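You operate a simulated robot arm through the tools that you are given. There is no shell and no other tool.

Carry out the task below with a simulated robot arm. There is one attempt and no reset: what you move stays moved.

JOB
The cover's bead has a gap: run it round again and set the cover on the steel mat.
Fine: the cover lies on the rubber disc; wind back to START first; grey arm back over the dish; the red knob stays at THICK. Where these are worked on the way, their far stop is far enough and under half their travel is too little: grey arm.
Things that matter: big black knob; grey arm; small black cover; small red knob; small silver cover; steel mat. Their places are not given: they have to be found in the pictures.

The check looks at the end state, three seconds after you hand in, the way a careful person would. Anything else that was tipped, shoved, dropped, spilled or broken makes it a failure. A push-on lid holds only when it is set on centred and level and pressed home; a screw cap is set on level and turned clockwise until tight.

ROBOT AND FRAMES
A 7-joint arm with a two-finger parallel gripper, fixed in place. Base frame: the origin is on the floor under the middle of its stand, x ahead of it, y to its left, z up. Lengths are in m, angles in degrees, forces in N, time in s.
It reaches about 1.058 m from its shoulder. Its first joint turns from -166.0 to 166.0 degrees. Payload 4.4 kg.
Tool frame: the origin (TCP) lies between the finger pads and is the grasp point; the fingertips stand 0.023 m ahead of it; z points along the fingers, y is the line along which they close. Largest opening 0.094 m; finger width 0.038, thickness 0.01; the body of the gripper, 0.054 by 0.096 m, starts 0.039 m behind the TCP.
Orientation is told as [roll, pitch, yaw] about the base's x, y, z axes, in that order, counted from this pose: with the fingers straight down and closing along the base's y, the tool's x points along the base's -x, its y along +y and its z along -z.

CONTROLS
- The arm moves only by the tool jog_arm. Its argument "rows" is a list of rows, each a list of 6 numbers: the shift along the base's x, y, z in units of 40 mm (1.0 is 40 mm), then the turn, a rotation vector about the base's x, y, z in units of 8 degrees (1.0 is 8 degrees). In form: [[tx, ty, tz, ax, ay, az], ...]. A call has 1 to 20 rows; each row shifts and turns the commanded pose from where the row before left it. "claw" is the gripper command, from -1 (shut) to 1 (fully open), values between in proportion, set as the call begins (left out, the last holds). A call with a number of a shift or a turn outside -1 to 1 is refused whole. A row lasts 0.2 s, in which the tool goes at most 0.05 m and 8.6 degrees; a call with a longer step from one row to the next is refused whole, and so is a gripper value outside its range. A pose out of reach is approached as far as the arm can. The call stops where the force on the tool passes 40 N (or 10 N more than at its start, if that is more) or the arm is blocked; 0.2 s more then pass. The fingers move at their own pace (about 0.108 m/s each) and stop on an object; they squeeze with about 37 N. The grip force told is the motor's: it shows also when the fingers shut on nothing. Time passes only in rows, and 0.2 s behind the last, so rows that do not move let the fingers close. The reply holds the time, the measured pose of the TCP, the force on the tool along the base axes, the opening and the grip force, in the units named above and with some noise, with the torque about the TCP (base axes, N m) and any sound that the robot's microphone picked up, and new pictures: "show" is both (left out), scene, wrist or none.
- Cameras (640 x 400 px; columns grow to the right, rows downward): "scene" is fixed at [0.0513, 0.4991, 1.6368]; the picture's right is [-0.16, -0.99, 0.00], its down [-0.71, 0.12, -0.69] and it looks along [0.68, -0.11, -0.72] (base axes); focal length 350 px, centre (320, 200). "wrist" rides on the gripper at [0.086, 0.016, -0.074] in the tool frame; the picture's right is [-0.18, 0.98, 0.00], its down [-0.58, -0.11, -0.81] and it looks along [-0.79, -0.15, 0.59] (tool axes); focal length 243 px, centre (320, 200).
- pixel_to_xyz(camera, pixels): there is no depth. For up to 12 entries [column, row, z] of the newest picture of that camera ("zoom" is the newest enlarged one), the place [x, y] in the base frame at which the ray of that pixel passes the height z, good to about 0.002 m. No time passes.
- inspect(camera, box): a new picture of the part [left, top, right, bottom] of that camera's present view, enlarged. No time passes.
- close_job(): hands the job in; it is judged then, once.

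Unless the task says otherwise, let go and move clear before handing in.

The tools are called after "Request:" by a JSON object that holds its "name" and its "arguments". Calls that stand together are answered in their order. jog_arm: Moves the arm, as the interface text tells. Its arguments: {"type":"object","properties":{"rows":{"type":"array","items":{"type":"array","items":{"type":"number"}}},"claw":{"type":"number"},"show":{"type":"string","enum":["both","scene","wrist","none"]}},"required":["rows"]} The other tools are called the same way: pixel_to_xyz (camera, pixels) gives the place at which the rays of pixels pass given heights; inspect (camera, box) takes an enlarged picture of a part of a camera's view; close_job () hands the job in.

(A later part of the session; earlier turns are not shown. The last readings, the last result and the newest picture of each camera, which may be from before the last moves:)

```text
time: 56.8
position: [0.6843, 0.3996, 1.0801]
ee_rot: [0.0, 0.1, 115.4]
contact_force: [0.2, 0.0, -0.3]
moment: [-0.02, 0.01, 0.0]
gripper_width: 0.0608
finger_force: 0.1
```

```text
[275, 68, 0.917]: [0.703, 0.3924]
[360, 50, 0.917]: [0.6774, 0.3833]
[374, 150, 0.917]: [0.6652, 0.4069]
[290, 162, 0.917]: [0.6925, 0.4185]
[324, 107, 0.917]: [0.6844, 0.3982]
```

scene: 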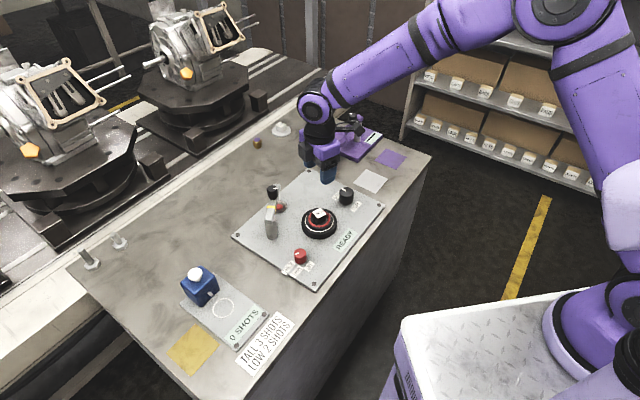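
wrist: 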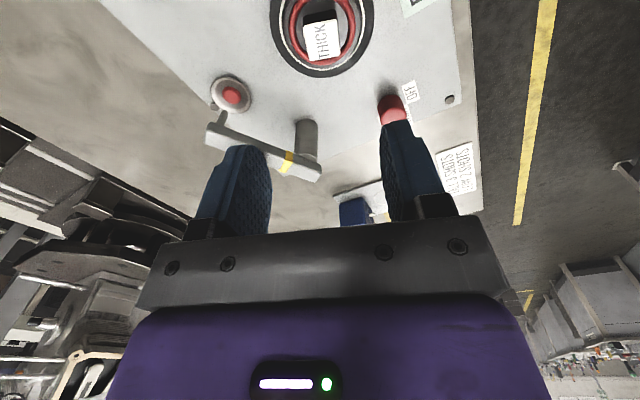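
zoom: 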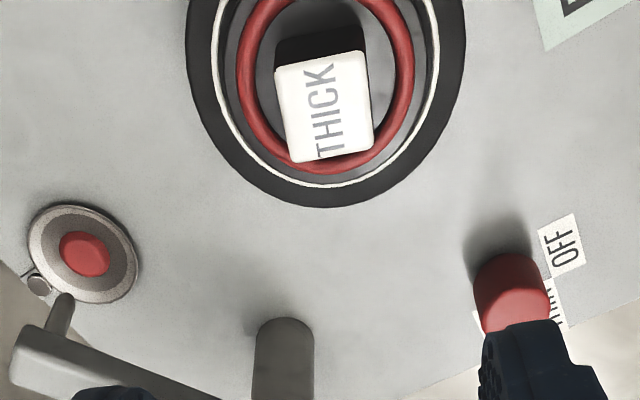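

The grip's centre is (0.684, 0.3995) with sides at about 24°, matching the gripper. I'll descend to z≈0.929 so the fingertips stay about 5 mm above the bead.

Request:
{"name": "jog_arm", "arguments": {"rows": [[0, 0.02, -1, 0, 0, -0.15], [0, 0, -1, 0, 0, 0], [0, 0, -1, 0, 0, 0], [0, 0, -0.5, 0, 0, 0], [0, 0, -0.28, 0, 0, 0]], "claw": 0.3, "show": "both"}}

Request:
{"name": "inspect", "arguments": {"camera": "wrist", "box": [200, 60, 440, 240]}}

Request:
{"name": "inspect", "arguments": {"camera": "scene", "box": [280, 170, 360, 250]}}

```text
time: 58.0
position: [0.6831, 0.399, 0.9296]
ee_rot: [-0.1, 0.0, 114.3]
contact_force: [-0.8, -0.3, 0.2]
moment: [0.0, -0.03, 0.02]
gripper_width: 0.0614
finger_force: 0.1
```

scene: 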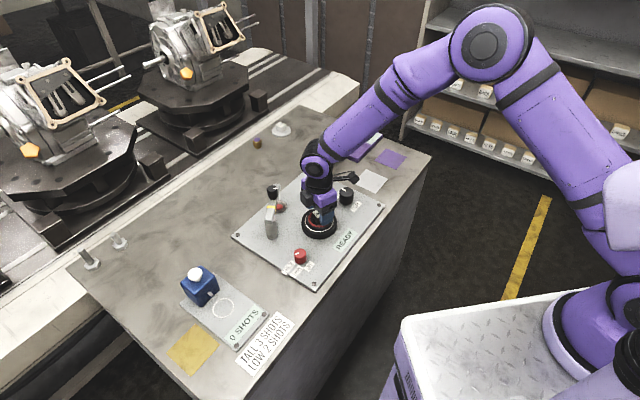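
wrist: 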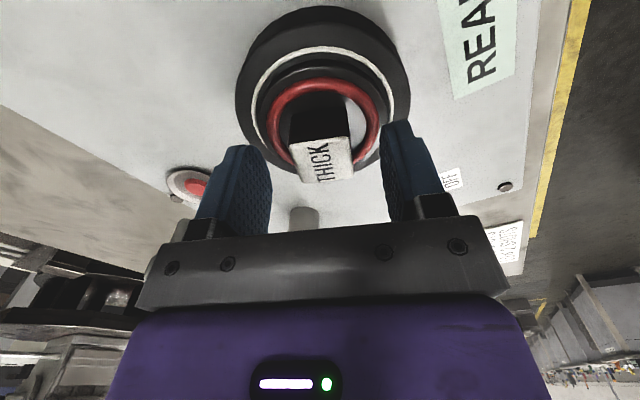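

```text
2.22 times, centred on (320, 150) of wrist
```

zoom: 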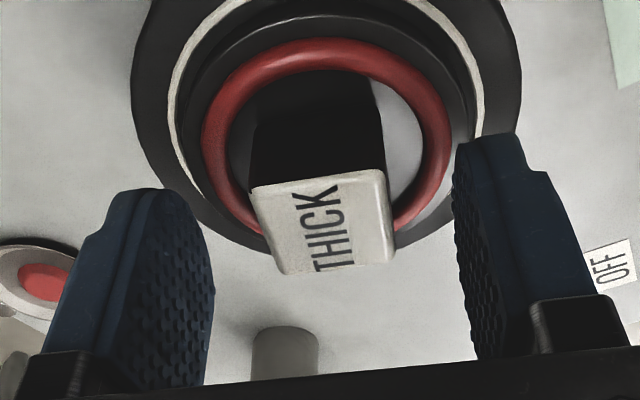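

```text
5.00 times, centred on (320, 210) of scene
```

zoom: 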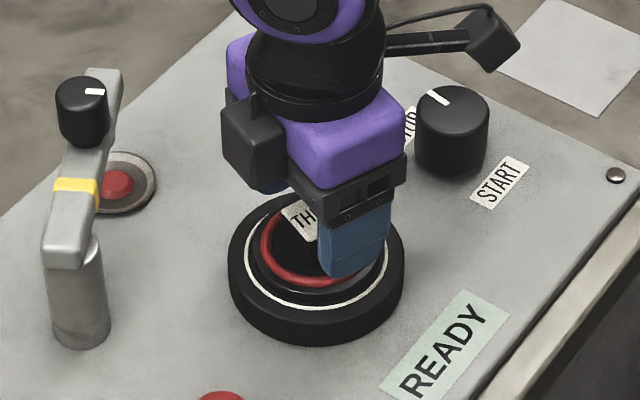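

The cube sits 1–2 mm off the finger centre towards the left finger; I'll shift that much and close.

Request:
{"name": "jog_arm", "arguments": {"rows": [[0.03, 0.013, 0, 0, 0, 0], [0, 0, 0, 0, 0, 0]], "claw": -0.2, "show": "wrist"}}

Request:
{"name": "inspect", "arguments": {"camera": "wrist", "box": [220, 60, 420, 240]}}

Request:
{"name": "inspect", "arguments": {"camera": "scene", "box": [290, 185, 350, 245]}}

```text
time: 58.6
position: [0.6853, 0.4008, 0.9298]
ee_rot: [0.0, 0.0, 114.4]
contact_force: [0.0, -0.4, 0.4]
moment: [0.02, 0.0, -0.02]
gripper_width: 0.0378
finger_force: 0.1
```

wrist: 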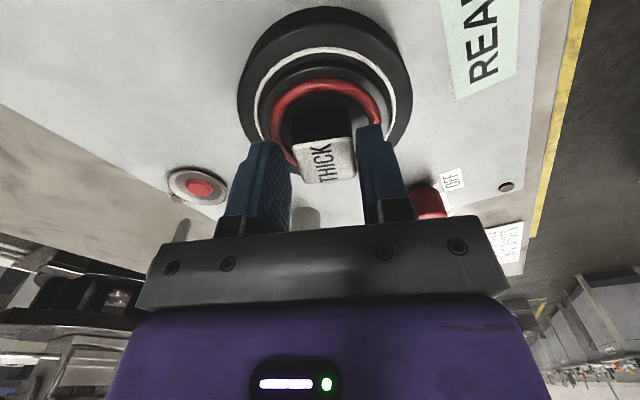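

```text
2.22 times, centred on (320, 150) of wrist
```

zoom: 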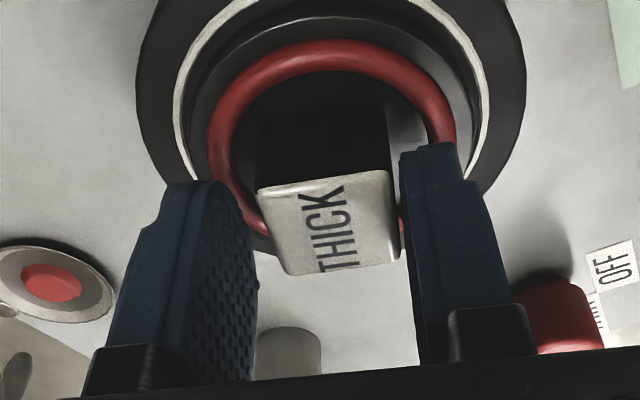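

```text
6.67 times, centred on (320, 215) of scene
```

zoom: 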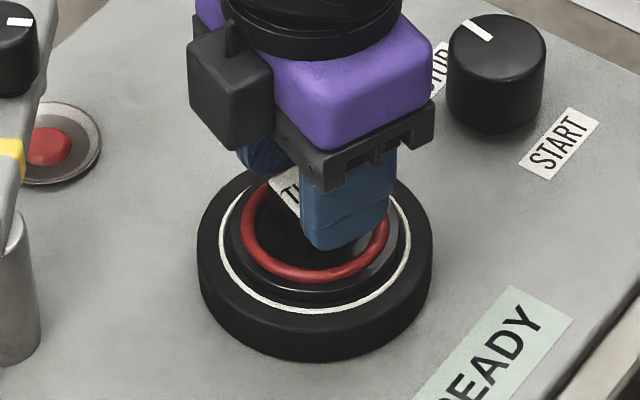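

The fingers straddle the cube cleanly above the bead. I'll close on it now.

Request:
{"name": "jog_arm", "arguments": {"rows": [[0, 0, 0, 0, 0, 0], [0, 0, 0, 0, 0, 0], [0, 0, 0, 0, 0, 0]], "claw": -1, "show": "both"}}

Request:
{"name": "inspect", "arguments": {"camera": "wrist", "box": [220, 60, 420, 240]}}

Request:
{"name": "inspect", "arguments": {"camera": "scene", "box": [290, 185, 350, 245]}}

```text
time: 59.4
position: [0.6858, 0.4008, 0.9291]
ee_rot: [0.0, -0.1, 114.4]
contact_force: [-0.2, 0.9, 0.4]
moment: [0.04, -0.01, -0.01]
gripper_width: 0.0291
finger_force: 36.9
```

scene: 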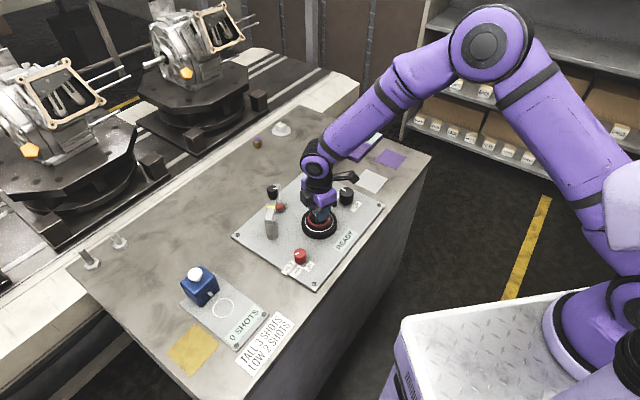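
wrist: 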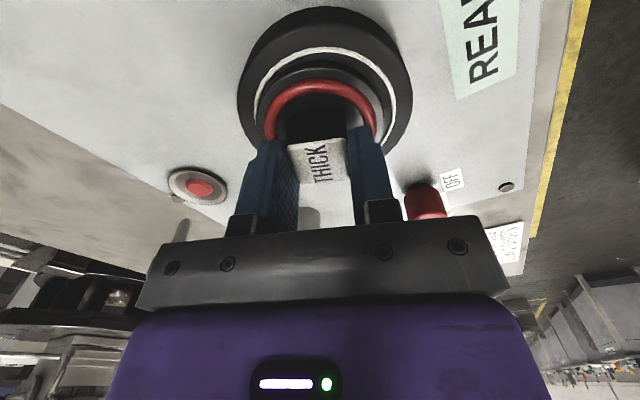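

```text
2.22 times, centred on (320, 150) of wrist
```

zoom: 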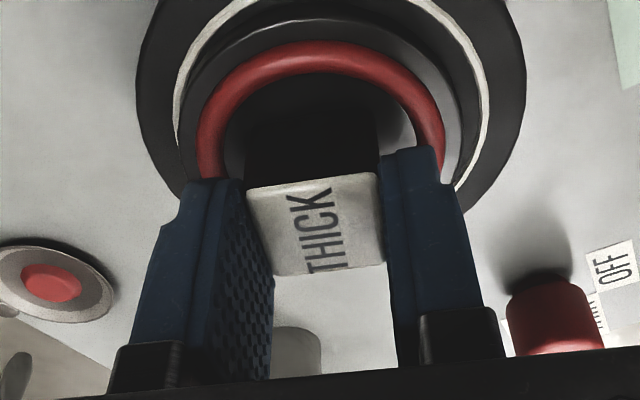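

```text
6.67 times, centred on (320, 215) of scene
```

zoom: 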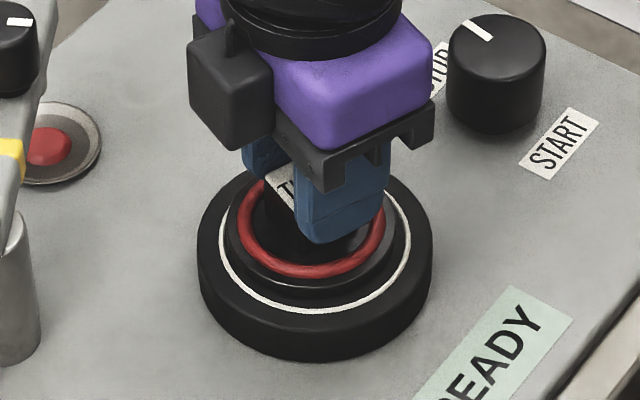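

The cube is held at 29 mm opening with 37 N and no side load. I'll lift it straight up slowly.

Request:
{"name": "jog_arm", "arguments": {"rows": [[0, 0, 0.3, 0, 0, 0], [0, 0, 0.5, 0, 0, 0], [0, 0, 0.7, 0, 0, 0], [0, 0, 0.7, 0, 0, 0]], "show": "both"}}

Request:
{"name": "inspect", "arguments": {"camera": "scene", "box": [280, 150, 360, 250]}}

Request:
{"name": "inspect", "arguments": {"camera": "wrist", "box": [220, 60, 420, 240]}}

```text
time: 60.4
position: [0.6866, 0.4004, 1.0183]
ee_rot: [-0.1, 0.1, 114.4]
contact_force: [0.5, -0.1, -0.5]
moment: [-0.01, 0.01, 0.0]
gripper_width: 0.0002
finger_force: 36.9
```

scene: 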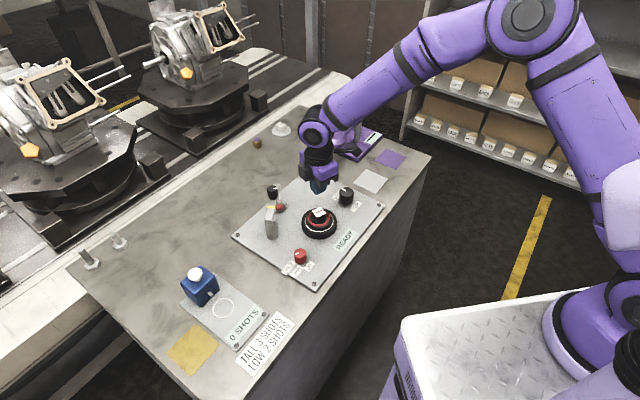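
wrist: 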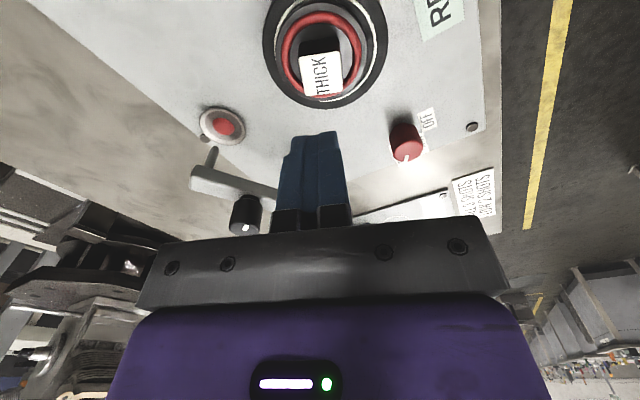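

```text
4.00 times, centred on (320, 200) of scene
```

zoom: 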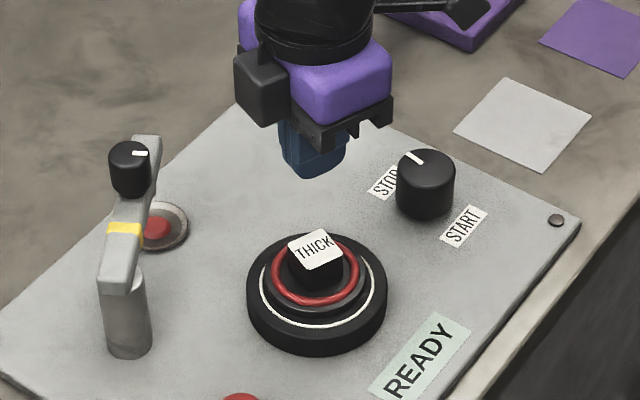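

```text
2.22 times, centred on (320, 150) of wrist
```

zoom: 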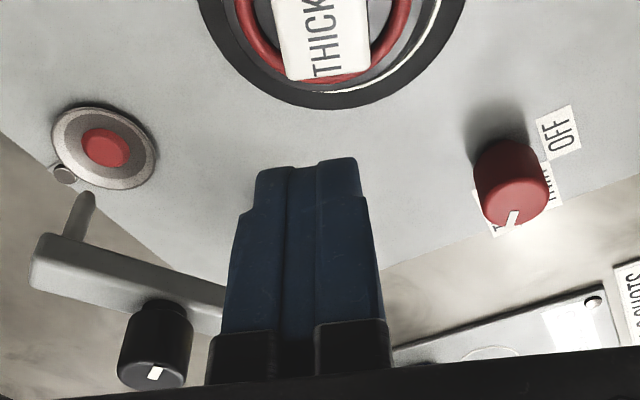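

The fingers slipped off: they are shut at 0.0 mm and the cover still lies flat on the disc, its bead intact. I'll open up here and measure the cube again before a deeper grip.

Request:
{"name": "jog_arm", "arguments": {"rows": [[0, 0, 0.5, 0, 0, 0], [0, 0, 0.5, 0, 0, 0], [0, 0, 0, 0, 0, 0]], "claw": 0.3, "show": "both"}}

Request:
{"name": "inspect", "arguments": {"camera": "scene", "box": [295, 195, 343, 240]}}

Request:
{"name": "inspect", "arguments": {"camera": "wrist", "box": [260, 0, 390, 100]}}

```text
time: 61.2
position: [0.6853, 0.3999, 1.0572]
ee_rot: [0.0, 0.1, 114.4]
contact_force: [-0.9, -0.7, 0.2]
moment: [0.01, -0.01, -0.01]
gripper_width: 0.0609
finger_force: 0.1
```

scene: 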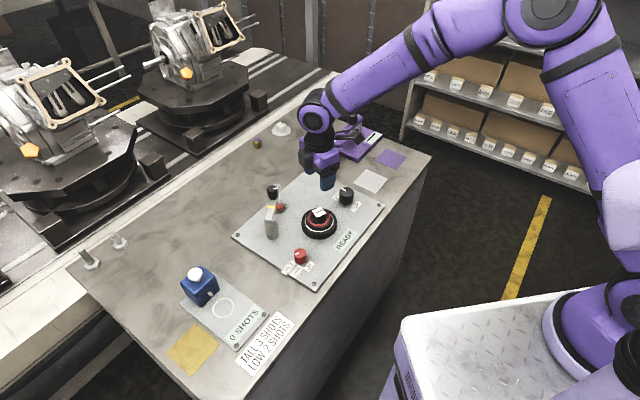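
wrist: 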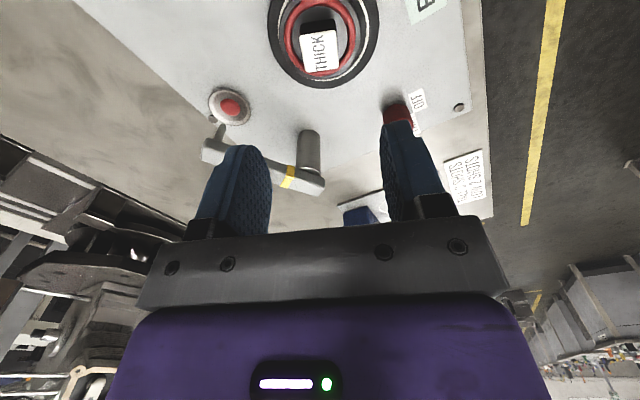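

```text
8.89 times, centred on (319, 218) of scene
```

zoom: 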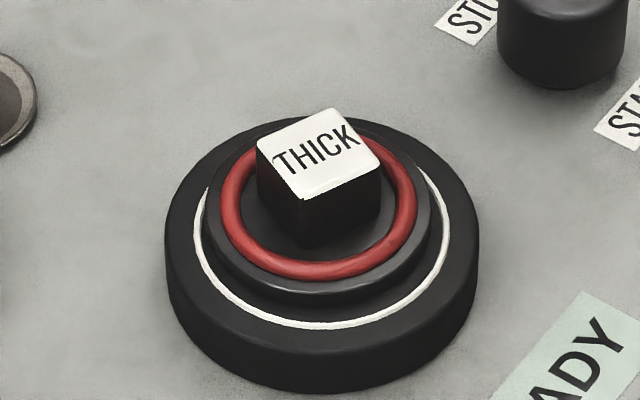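

```text
4.00 times, centred on (325, 50) of wrist
```

zoom: 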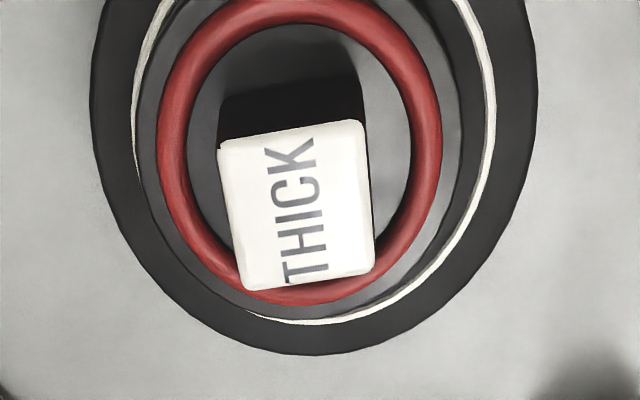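

The cover has shifted by about 2 mm but lies flat with the bead intact. I'll compute the cube's corners again.

Request:
{"name": "pixel_to_xyz", "arguments": {"camera": "zoom", "pixels": [[218, 146, 0.917], [360, 121, 0.917], [376, 265, 0.917], [247, 290, 0.917], [300, 206, 0.917], [157, 140, 0.899], [442, 120, 0.899], [270, 303, 0.899]]}}

Request:
{"name": "pixel_to_xyz", "arguments": {"camera": "scene", "pixels": [[311.8, 211.8, 0.917], [320.2, 207.6, 0.917], [325.7, 213.3, 0.917], [317.1, 217.9, 0.917]]}}

```text
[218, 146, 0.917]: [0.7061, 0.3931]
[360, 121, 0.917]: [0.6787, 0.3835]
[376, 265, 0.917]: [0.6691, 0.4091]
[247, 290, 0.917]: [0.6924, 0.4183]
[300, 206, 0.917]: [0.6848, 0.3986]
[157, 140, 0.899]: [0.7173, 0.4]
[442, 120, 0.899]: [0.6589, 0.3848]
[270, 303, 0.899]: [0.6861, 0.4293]
```

```text
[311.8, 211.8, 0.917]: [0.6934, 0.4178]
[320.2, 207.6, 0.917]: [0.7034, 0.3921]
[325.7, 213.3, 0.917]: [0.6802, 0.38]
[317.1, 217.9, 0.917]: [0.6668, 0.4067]
```

The cube is centred near (0.6863, 0.400), still aligned with the gripper. I'll go down again, a few millimetres deeper (tips ≈2.5 mm above the bead), with the fingers open.

Request:
{"name": "jog_arm", "arguments": {"rows": [[0.025, 0, -1, 0, 0, 0], [0, 0, -1, 0, 0, 0], [0, 0, -0.9, 0, 0, 0], [0, 0, -0.3, 0, 0, 0], [0, 0, 0, 0, 0, 0]], "claw": 0.1, "show": "both"}}

Request:
{"name": "inspect", "arguments": {"camera": "wrist", "box": [220, 60, 420, 240]}}

Request:
{"name": "inspect", "arguments": {"camera": "scene", "box": [290, 185, 350, 245]}}

```text
time: 62.4
position: [0.6872, 0.4017, 0.9278]
ee_rot: [0.0, -0.1, 114.4]
contact_force: [-0.2, 0.3, -0.3]
moment: [0.03, -0.02, 0.0]
gripper_width: 0.0516
finger_force: 0.0
```

scene: 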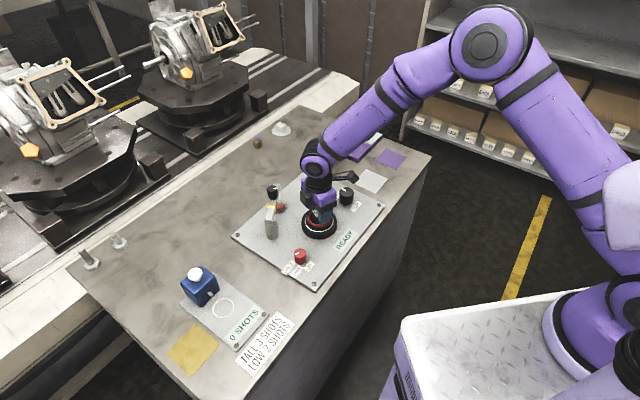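
wrist: 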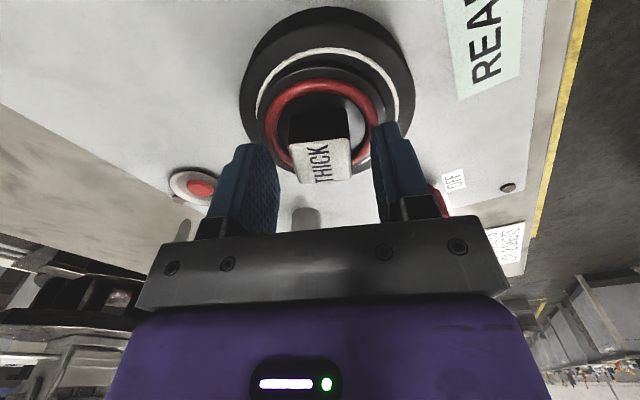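

```text
2.22 times, centred on (320, 150) of wrist
```

zoom: 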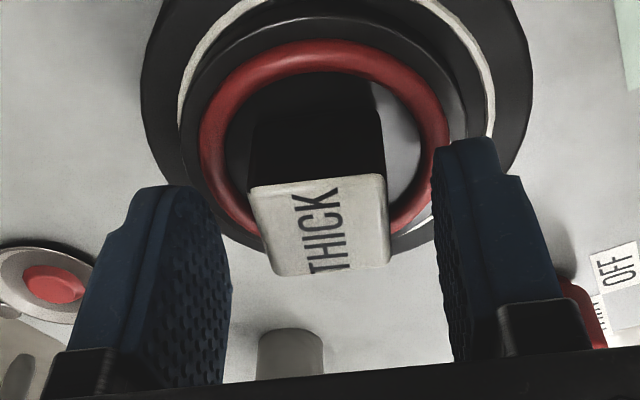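

```text
6.67 times, centred on (320, 215) of scene
```

zoom: 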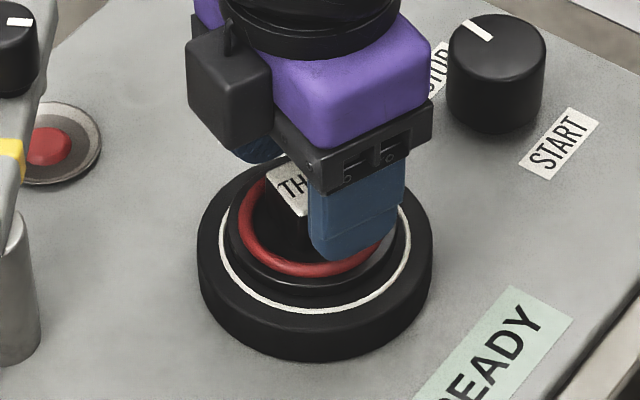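

Tips are at about z 0.905 now with no contact. I'll lower another 3.5 mm and close, then check the seat of the fingers.

Request:
{"name": "jog_arm", "arguments": {"rows": [[0, 0, -0.09, 0, 0, 0], [0, 0, 0, 0, 0, 0]], "claw": 0.1, "show": "none"}}

Request:
{"name": "jog_arm", "arguments": {"rows": [[0, 0, 0, 0, 0, 0], [0, 0, 0, 0, 0, 0], [0, 0, 0, 0, 0, 0], [0, 0, 0, 0, 0, 0]], "claw": -1, "show": "both"}}

Request:
{"name": "inspect", "arguments": {"camera": "wrist", "box": [220, 60, 420, 240]}}

Request:
{"name": "inspect", "arguments": {"camera": "scene", "box": [290, 185, 350, 245]}}

```text
time: 63.0
position: [0.6851, 0.4014, 0.9258]
ee_rot: [0.1, -0.1, 114.5]
contact_force: [0.3, -0.6, 0.7]
moment: [0.0, 0.01, 0.01]
gripper_width: 0.0518
finger_force: 0.1
```

```text
time: 64.0
position: [0.6868, 0.4, 0.9258]
ee_rot: [0.0, 0.1, 114.5]
contact_force: [-0.5, -1.0, -0.4]
moment: [-0.09, 0.05, 0.0]
gripper_width: 0.029
finger_force: 37.4
```

scene: 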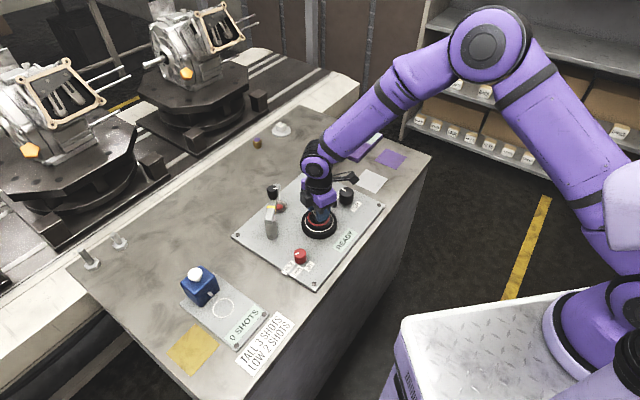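
wrist: 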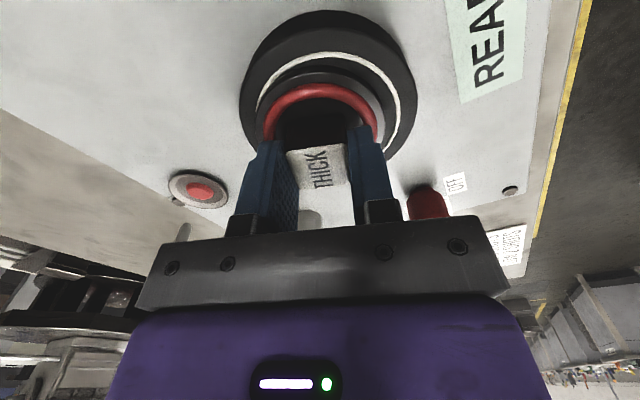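

```text
2.22 times, centred on (320, 150) of wrist
```

zoom: 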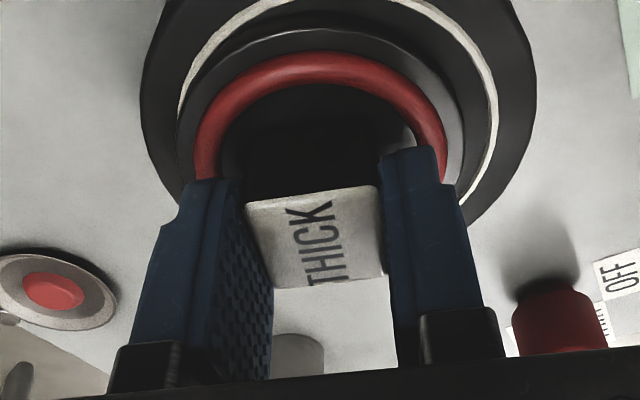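

```text
6.67 times, centred on (320, 215) of scene
```

zoom: 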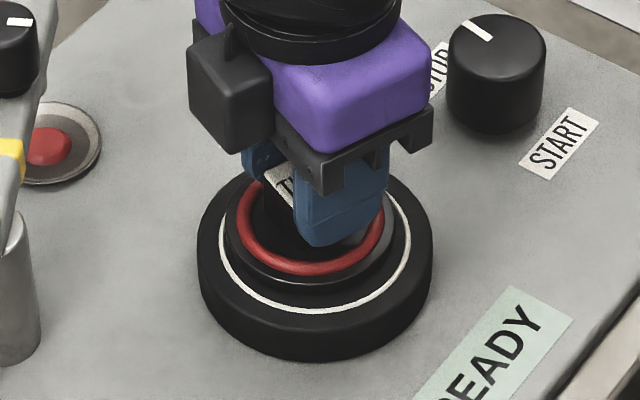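

Gripped at 29.0 mm with the tips lower. I'll lift just 2 mm and read the force and opening.

Request:
{"name": "jog_arm", "arguments": {"rows": [[0, 0, 0.025, 0, 0, 0], [0, 0, 0.025, 0, 0, 0]], "show": "none"}}

```text
time: 64.6
position: [0.6863, 0.4002, 0.9273]
ee_rot: [0.0, 0.0, 114.5]
contact_force: [-0.3, -0.1, 0.3]
moment: [0.02, 0.03, 0.02]
gripper_width: 0.0292
finger_force: 36.9
```

There's almost no load after 2 mm. I'll lift a further 3 mm slowly and look whether the cover comes along.

Request:
{"name": "jog_arm", "arguments": {"rows": [[0, 0, 0.025, 0, 0, 0], [0, 0, 0.025, 0, 0, 0], [0, 0, 0.025, 0, 0, 0]], "show": "both"}}

Request:
{"name": "inspect", "arguments": {"camera": "wrist", "box": [220, 60, 420, 240]}}

Request:
{"name": "inspect", "arguments": {"camera": "scene", "box": [290, 185, 350, 245]}}

```text
time: 65.4
position: [0.6867, 0.4, 0.9319]
ee_rot: [0.1, 0.0, 114.4]
contact_force: [0.4, 0.7, -1.3]
moment: [-0.03, 0.01, 0.02]
gripper_width: 0.0291
finger_force: 37.1
```

scene: 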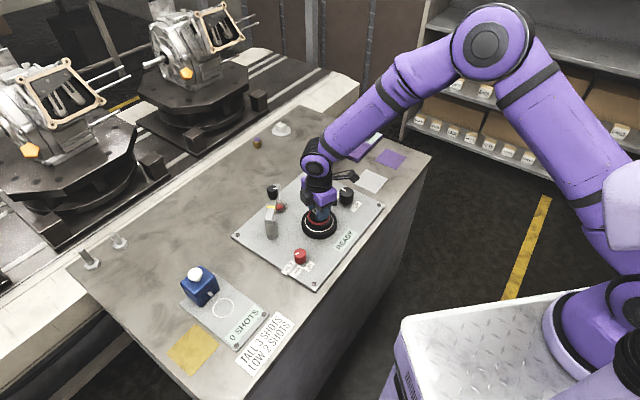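
wrist: 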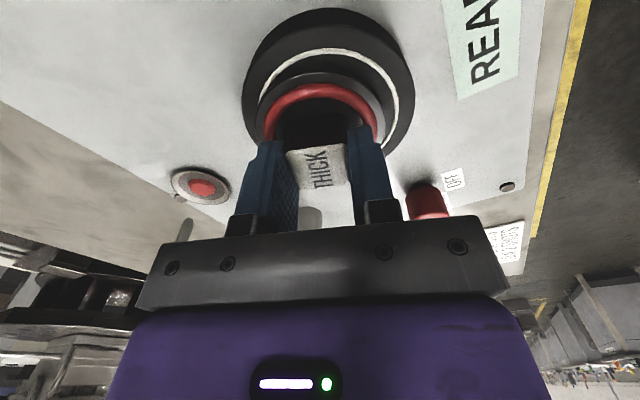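

```text
2.22 times, centred on (320, 150) of wrist
```

zoom: 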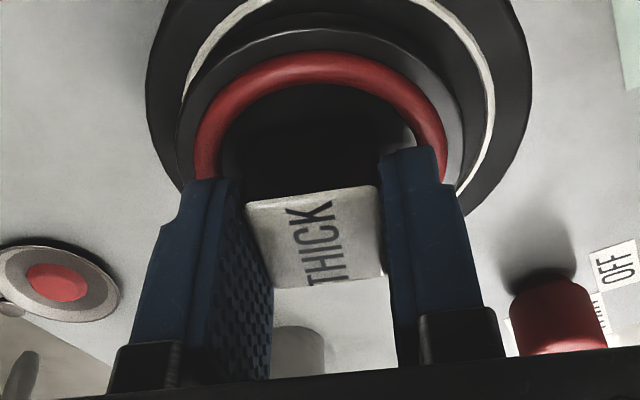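

```text
6.67 times, centred on (320, 215) of scene
```

zoom: 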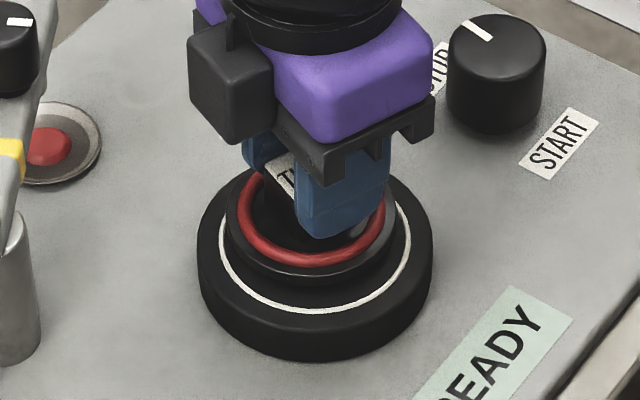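

The cover is coming up with the gripper: same seat in the fingers and about 1.3 N of load. I'll lift on gently, 5 cm at low acceleration.

Request:
{"name": "jog_arm", "arguments": {"rows": [[0, 0, 0.05, 0, 0, 0], [0, 0, 0.08, 0, 0, 0], [0, 0, 0.1, 0, 0, 0], [0, 0, 0.12, 0, 0, 0], [0, 0, 0.14, 0, 0, 0], [0, 0, 0.15, 0, 0, 0], [0, 0, 0.15, 0, 0, 0], [0, 0, 0.15, 0, 0, 0], [0, 0, 0.15, 0, 0, 0], [0, 0, 0.12, 0, 0, 0], [0, 0, 0.08, 0, 0, 0], [0, 0, 0.04, 0, 0, 0]], "show": "both"}}

Request:
{"name": "inspect", "arguments": {"camera": "scene", "box": [280, 160, 360, 240]}}

Request:
{"name": "inspect", "arguments": {"camera": "wrist", "box": [220, 60, 420, 240]}}

```text
time: 68.0
position: [0.6877, 0.4005, 0.9825]
ee_rot: [0.0, 0.0, 114.4]
contact_force: [-0.3, 0.5, -1.3]
moment: [-0.01, 0.01, 0.01]
gripper_width: 0.0291
finger_force: 37.0
```

scene: 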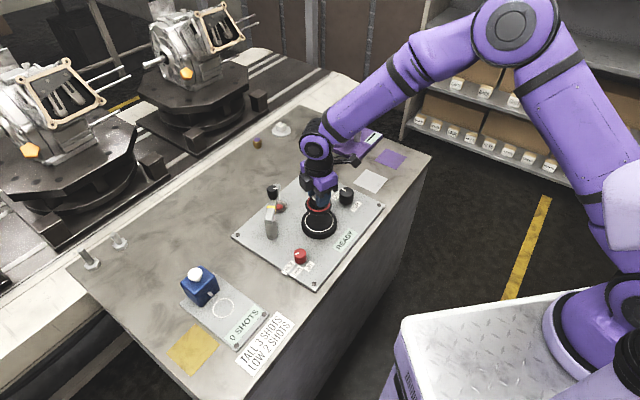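
wrist: 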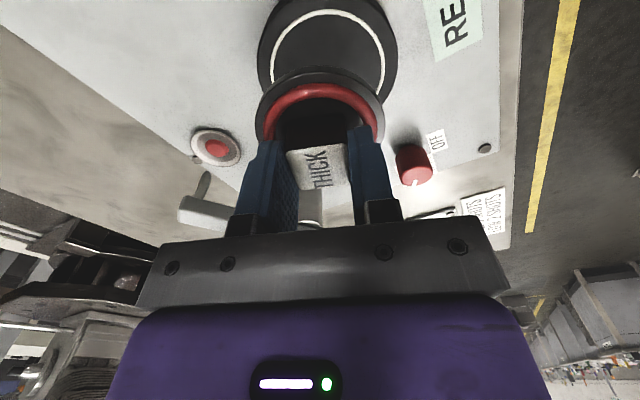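

```text
5.00 times, centred on (320, 200) of scene
```

zoom: 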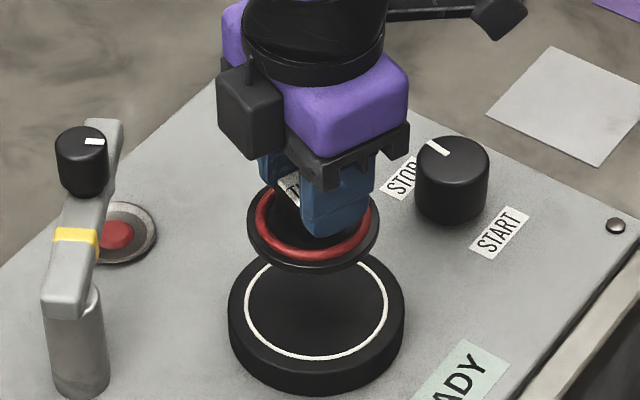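

```text
2.22 times, centred on (320, 150) of wrist
```

zoom: 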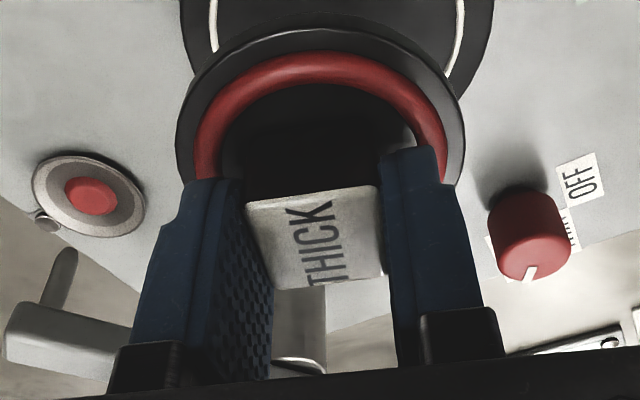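

The cover hangs level in the fingers with the bead intact. I'll carry it slowly over the panel to above the steel mat at about (0.857, 0.201), 4 cm over the knob top.

Request:
{"name": "jog_arm", "arguments": {"rows": [[0.082, -0.096, 0, 0, 0, 0], [0.164, -0.191, 0, 0, 0, 0], [0.246, -0.287, 0, 0, 0, 0], [0.2737, -0.3189, 0, 0, 0, 0], [0.2737, -0.3189, 0, 0, 0, 0], [0.2737, -0.3189, 0, 0, 0, 0], [0.2737, -0.3189, 0, 0, 0, 0], [0.2737, -0.3189, 0, 0, 0, 0], [0.2737, -0.3189, 0, 0, 0, 0], [0.2737, -0.3189, 0, 0, 0, 0], [0.2737, -0.3189, 0, 0, 0, 0], [0.2737, -0.3189, 0, 0, 0, 0], [0.2737, -0.3189, 0, 0, 0, 0], [0.2737, -0.3189, 0, 0, 0, 0], [0.2737, -0.3189, 0, 0, 0, 0], [0.246, -0.287, 0, 0, 0, 0], [0.164, -0.191, 0, 0, 0, 0], [0.082, -0.096, 0, 0, 0, 0]], "show": "both"}}

Request:
{"name": "inspect", "arguments": {"camera": "scene", "box": [320, 120, 420, 220]}}

Request:
{"name": "inspect", "arguments": {"camera": "wrist", "box": [200, 0, 440, 240]}}

```text
time: 71.8
position: [0.8572, 0.1994, 0.9828]
ee_rot: [0.0, -0.1, 114.4]
contact_force: [0.0, 0.1, -1.1]
moment: [0.04, 0.0, -0.01]
gripper_width: 0.0292
finger_force: 36.6
```

scene: 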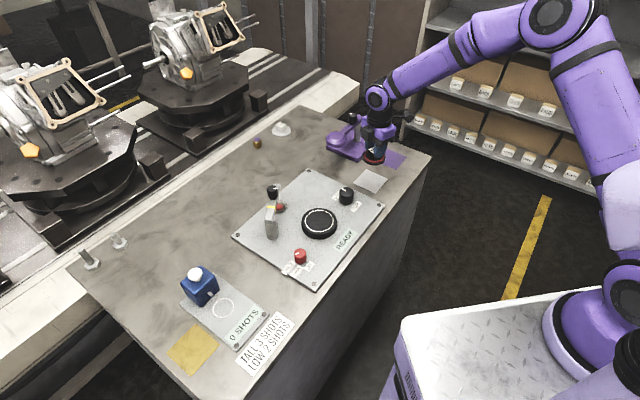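
wrist: 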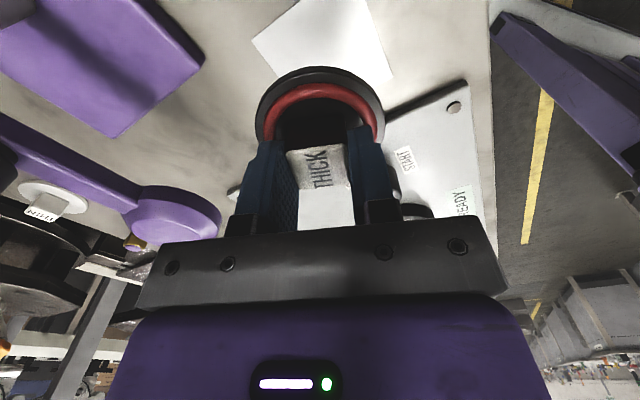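

```text
4.00 times, centred on (370, 170) of scene
```

zoom: 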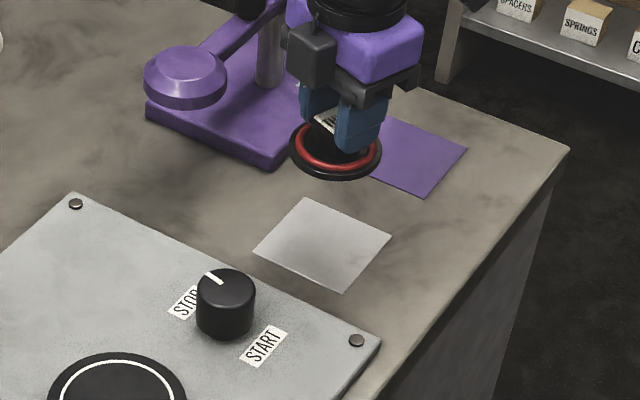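

```text
1.67 times, centred on (320, 120) of wrist
```

zoom: 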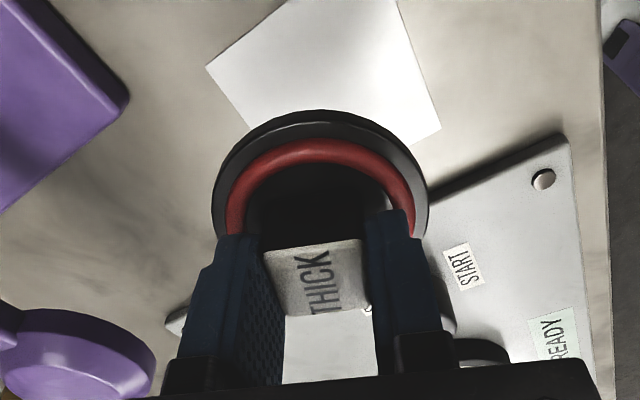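

The cover is above the mat area with the press about 4 cm clear at the left. I'll check the mat's corners from the wrist view against my target.

Request:
{"name": "pixel_to_xyz", "arguments": {"camera": "zoom", "pixels": [[207, 67, 0.851], [441, 130, 0.851], [395, 0, 0.851], [128, 95, 0.86]]}}

Request:
{"name": "pixel_to_xyz", "arguments": {"camera": "scene", "pixels": [[366.5, 169.2, 0.851], [387.8, 179.5, 0.851], [376, 193.2, 0.851], [353.5, 182.7, 0.851]]}}

```text
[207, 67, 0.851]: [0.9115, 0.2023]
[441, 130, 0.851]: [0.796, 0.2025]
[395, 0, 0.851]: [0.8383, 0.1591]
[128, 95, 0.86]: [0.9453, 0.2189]
```

```text
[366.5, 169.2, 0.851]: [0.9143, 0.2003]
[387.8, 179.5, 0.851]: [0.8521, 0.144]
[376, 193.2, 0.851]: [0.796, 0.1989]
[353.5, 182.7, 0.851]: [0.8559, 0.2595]
```

The mat's centre is (0.8545, 0.2015), so I'll correct by 2.5 mm and descend slowly to just above the mat.

Request:
{"name": "jog_arm", "arguments": {"rows": [[-0.06, 0.012, -0.08, 0, 0, 0], [0, 0, -0.16, 0, 0, 0], [0, 0, -0.2, 0, 0, 0], [0, 0, -0.22, 0, 0, 0], [0, 0, -0.22, 0, 0, 0], [0, 0, -0.22, 0, 0, 0], [0, 0, -0.22, 0, 0, 0], [0, 0, -0.22, 0, 0, 0], [0, 0, -0.2, 0, 0, 0], [0, 0, -0.15, 0, 0, 0], [0, 0, -0.1, 0, 0, 0], [0, 0, -0.06, 0, 0, 0]], "show": "both"}}

Request:
{"name": "inspect", "arguments": {"camera": "scene", "box": [330, 130, 410, 210]}}

Request:
{"name": "inspect", "arguments": {"camera": "wrist", "box": [200, 0, 440, 240]}}

```text
time: 74.4
position: [0.8549, 0.202, 0.9022]
ee_rot: [-0.1, 0.0, 114.4]
contact_force: [0.1, 0.5, -1.2]
moment: [0.02, 0.04, -0.01]
gripper_width: 0.0294
finger_force: 36.4
```

scene: 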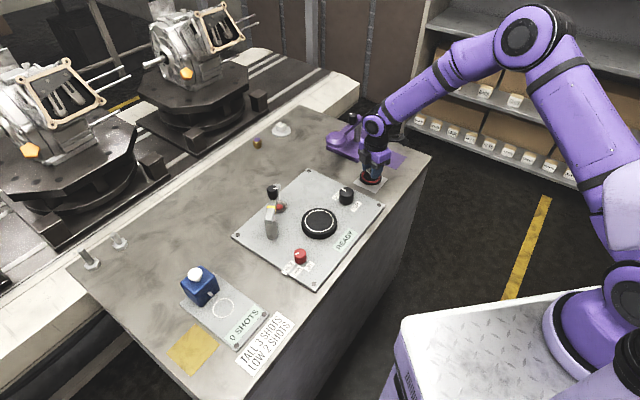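
wrist: 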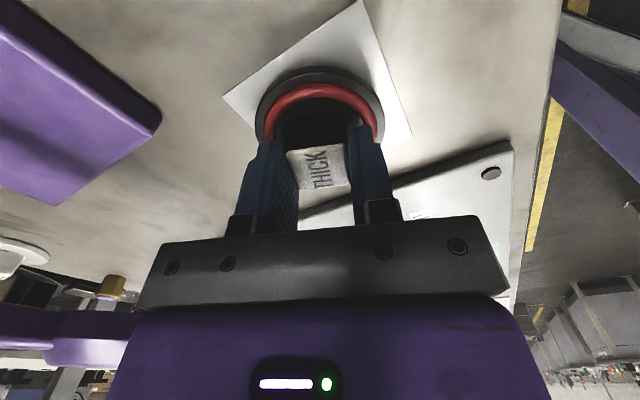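

```text
5.00 times, centred on (370, 170) of scene
```

zoom: 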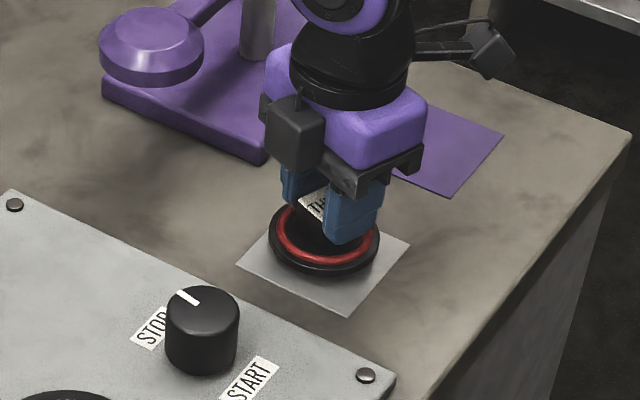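

```text
1.67 times, centred on (320, 120) of wrist
```

zoom: 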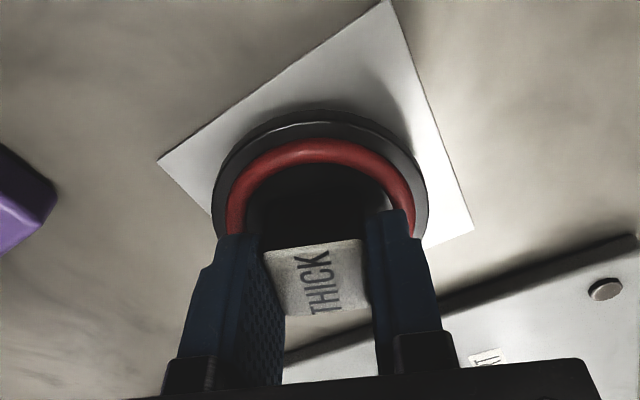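

The cover is centred over the mat, about a centimetre up. I'll lower it in 2 mm steps and watch for contact.

Request:
{"name": "jog_arm", "arguments": {"rows": [[0, 0, -0.05, 0, 0, 0], [0, 0, -0.05, 0, 0, 0], [0, 0, -0.05, 0, 0, 0], [0, 0, -0.05, 0, 0, 0]], "show": "none"}}

Request:
{"name": "jog_arm", "arguments": {"rows": [[0, 0, -0.04, 0, 0, 0], [0, 0, -0.03, 0, 0, 0]], "show": "both"}}

Request:
{"name": "inspect", "arguments": {"camera": "scene", "box": [345, 155, 395, 205]}}

Request:
{"name": "inspect", "arguments": {"camera": "wrist", "box": [200, 0, 440, 240]}}

```text
time: 75.4
position: [0.8551, 0.2018, 0.8943]
ee_rot: [0.0, 0.0, 114.5]
contact_force: [-0.3, -0.2, -1.1]
moment: [-0.01, -0.01, 0.02]
gripper_width: 0.029
finger_force: 36.5
```

```text
time: 76.0
position: [0.8548, 0.2017, 0.8923]
ee_rot: [-0.1, 0.0, 114.5]
contact_force: [0.3, -1.1, 5.3]
moment: [-0.17, 0.02, 0.0]
gripper_width: 0.0291
finger_force: 36.8
```

scene: 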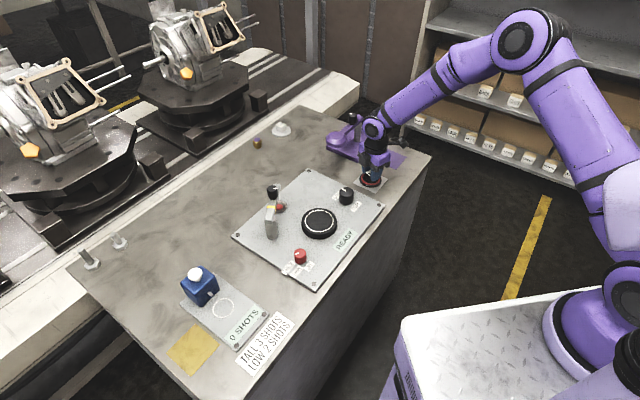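
wrist: 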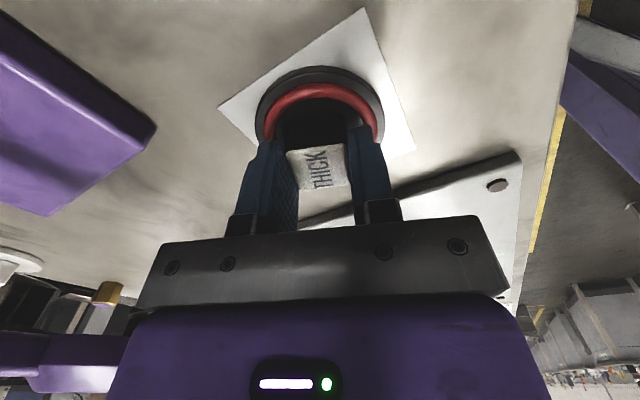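

```text
8.00 times, centred on (370, 180) of scene
```

zoom: 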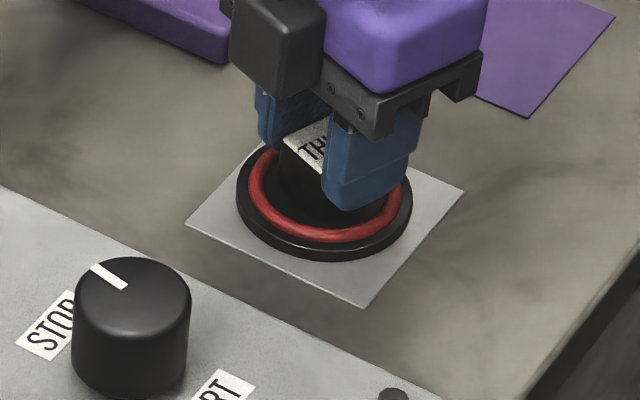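

```text
1.67 times, centred on (320, 120) of wrist
```

zoom: 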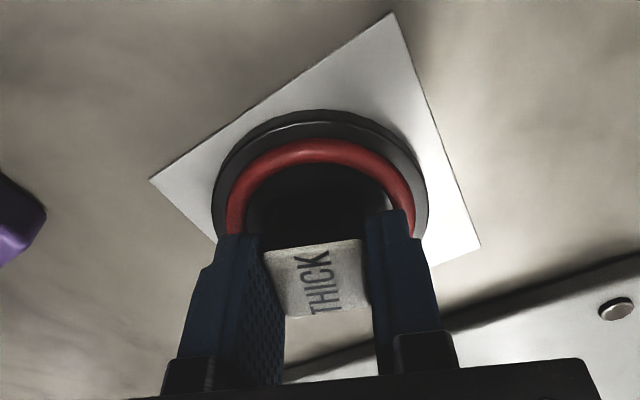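

The force went to +5.3 N: the cover rests on the mat, well inside its edges. I'll open only a little, to 35 mm, so the fingers stay clear of the bead, then lift.

Request:
{"name": "jog_arm", "arguments": {"rows": [[0, 0, 0.02, 0, 0, 0], [0, 0, 0, 0, 0, 0]], "claw": -0.25, "show": "wrist"}}

Request:
{"name": "inspect", "arguments": {"camera": "wrist", "box": [220, 60, 420, 240]}}

```text
time: 76.6
position: [0.8551, 0.2014, 0.8916]
ee_rot: [0.0, -0.1, 114.4]
contact_force: [-0.6, -0.1, -0.5]
moment: [-0.01, 0.01, 0.0]
gripper_width: 0.0354
finger_force: 0.1
```

wrist: 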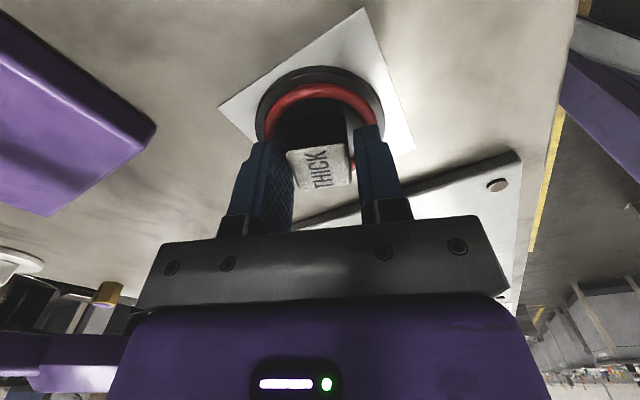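

```text
2.22 times, centred on (320, 150) of wrist
```

zoom: 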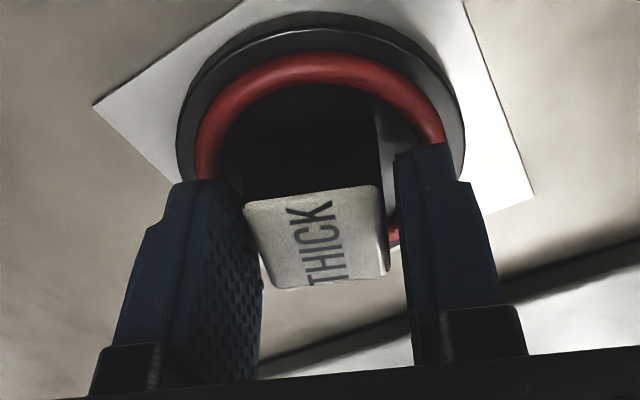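

Both fingers have released the cube with about 3 mm each side. I'll lift slowly straight up and check that the cover stays.

Request:
{"name": "jog_arm", "arguments": {"rows": [[0, 0, 0.1, 0, 0, 0], [0, 0, 0.2, 0, 0, 0], [0, 0, 0.3, 0, 0, 0], [0, 0, 0.4, 0, 0, 0]], "show": "both"}}

Request:
{"name": "inspect", "arguments": {"camera": "scene", "box": [345, 145, 395, 205]}}

```text
time: 77.6
position: [0.8546, 0.2012, 0.9323]
ee_rot: [0.0, 0.0, 114.4]
contact_force: [0.3, -0.3, -0.6]
moment: [-0.01, 0.02, 0.0]
gripper_width: 0.0354
finger_force: 0.0
```

scene: 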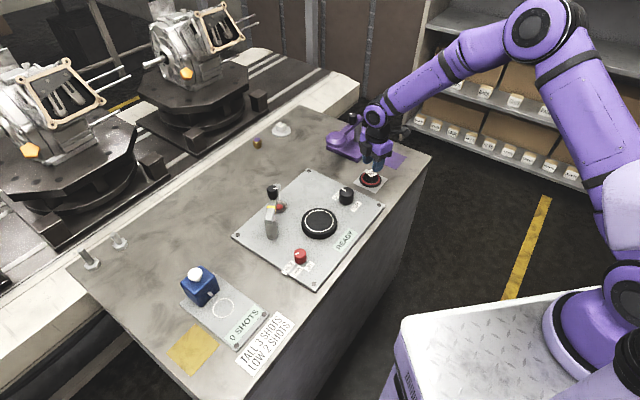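
wrist: 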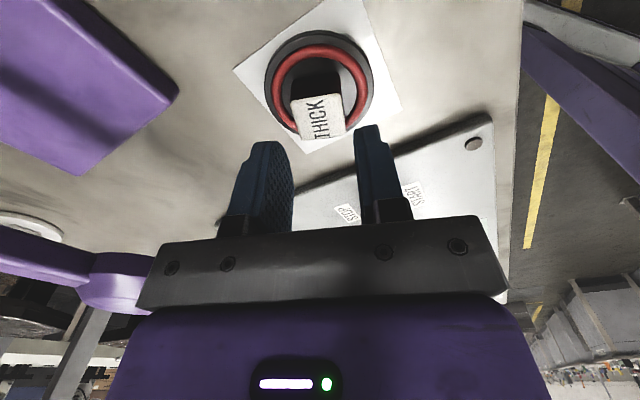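

```text
6.67 times, centred on (370, 175) of scene
```

zoom: 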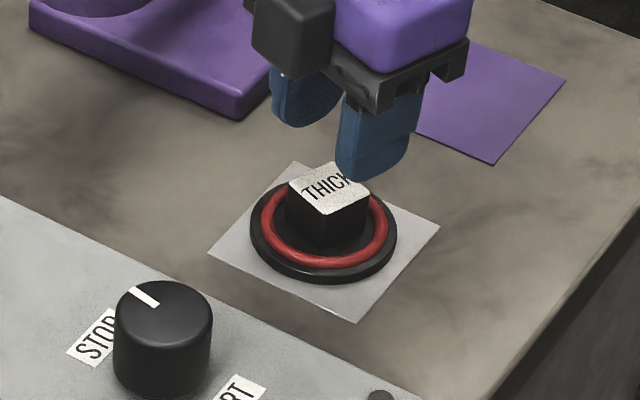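

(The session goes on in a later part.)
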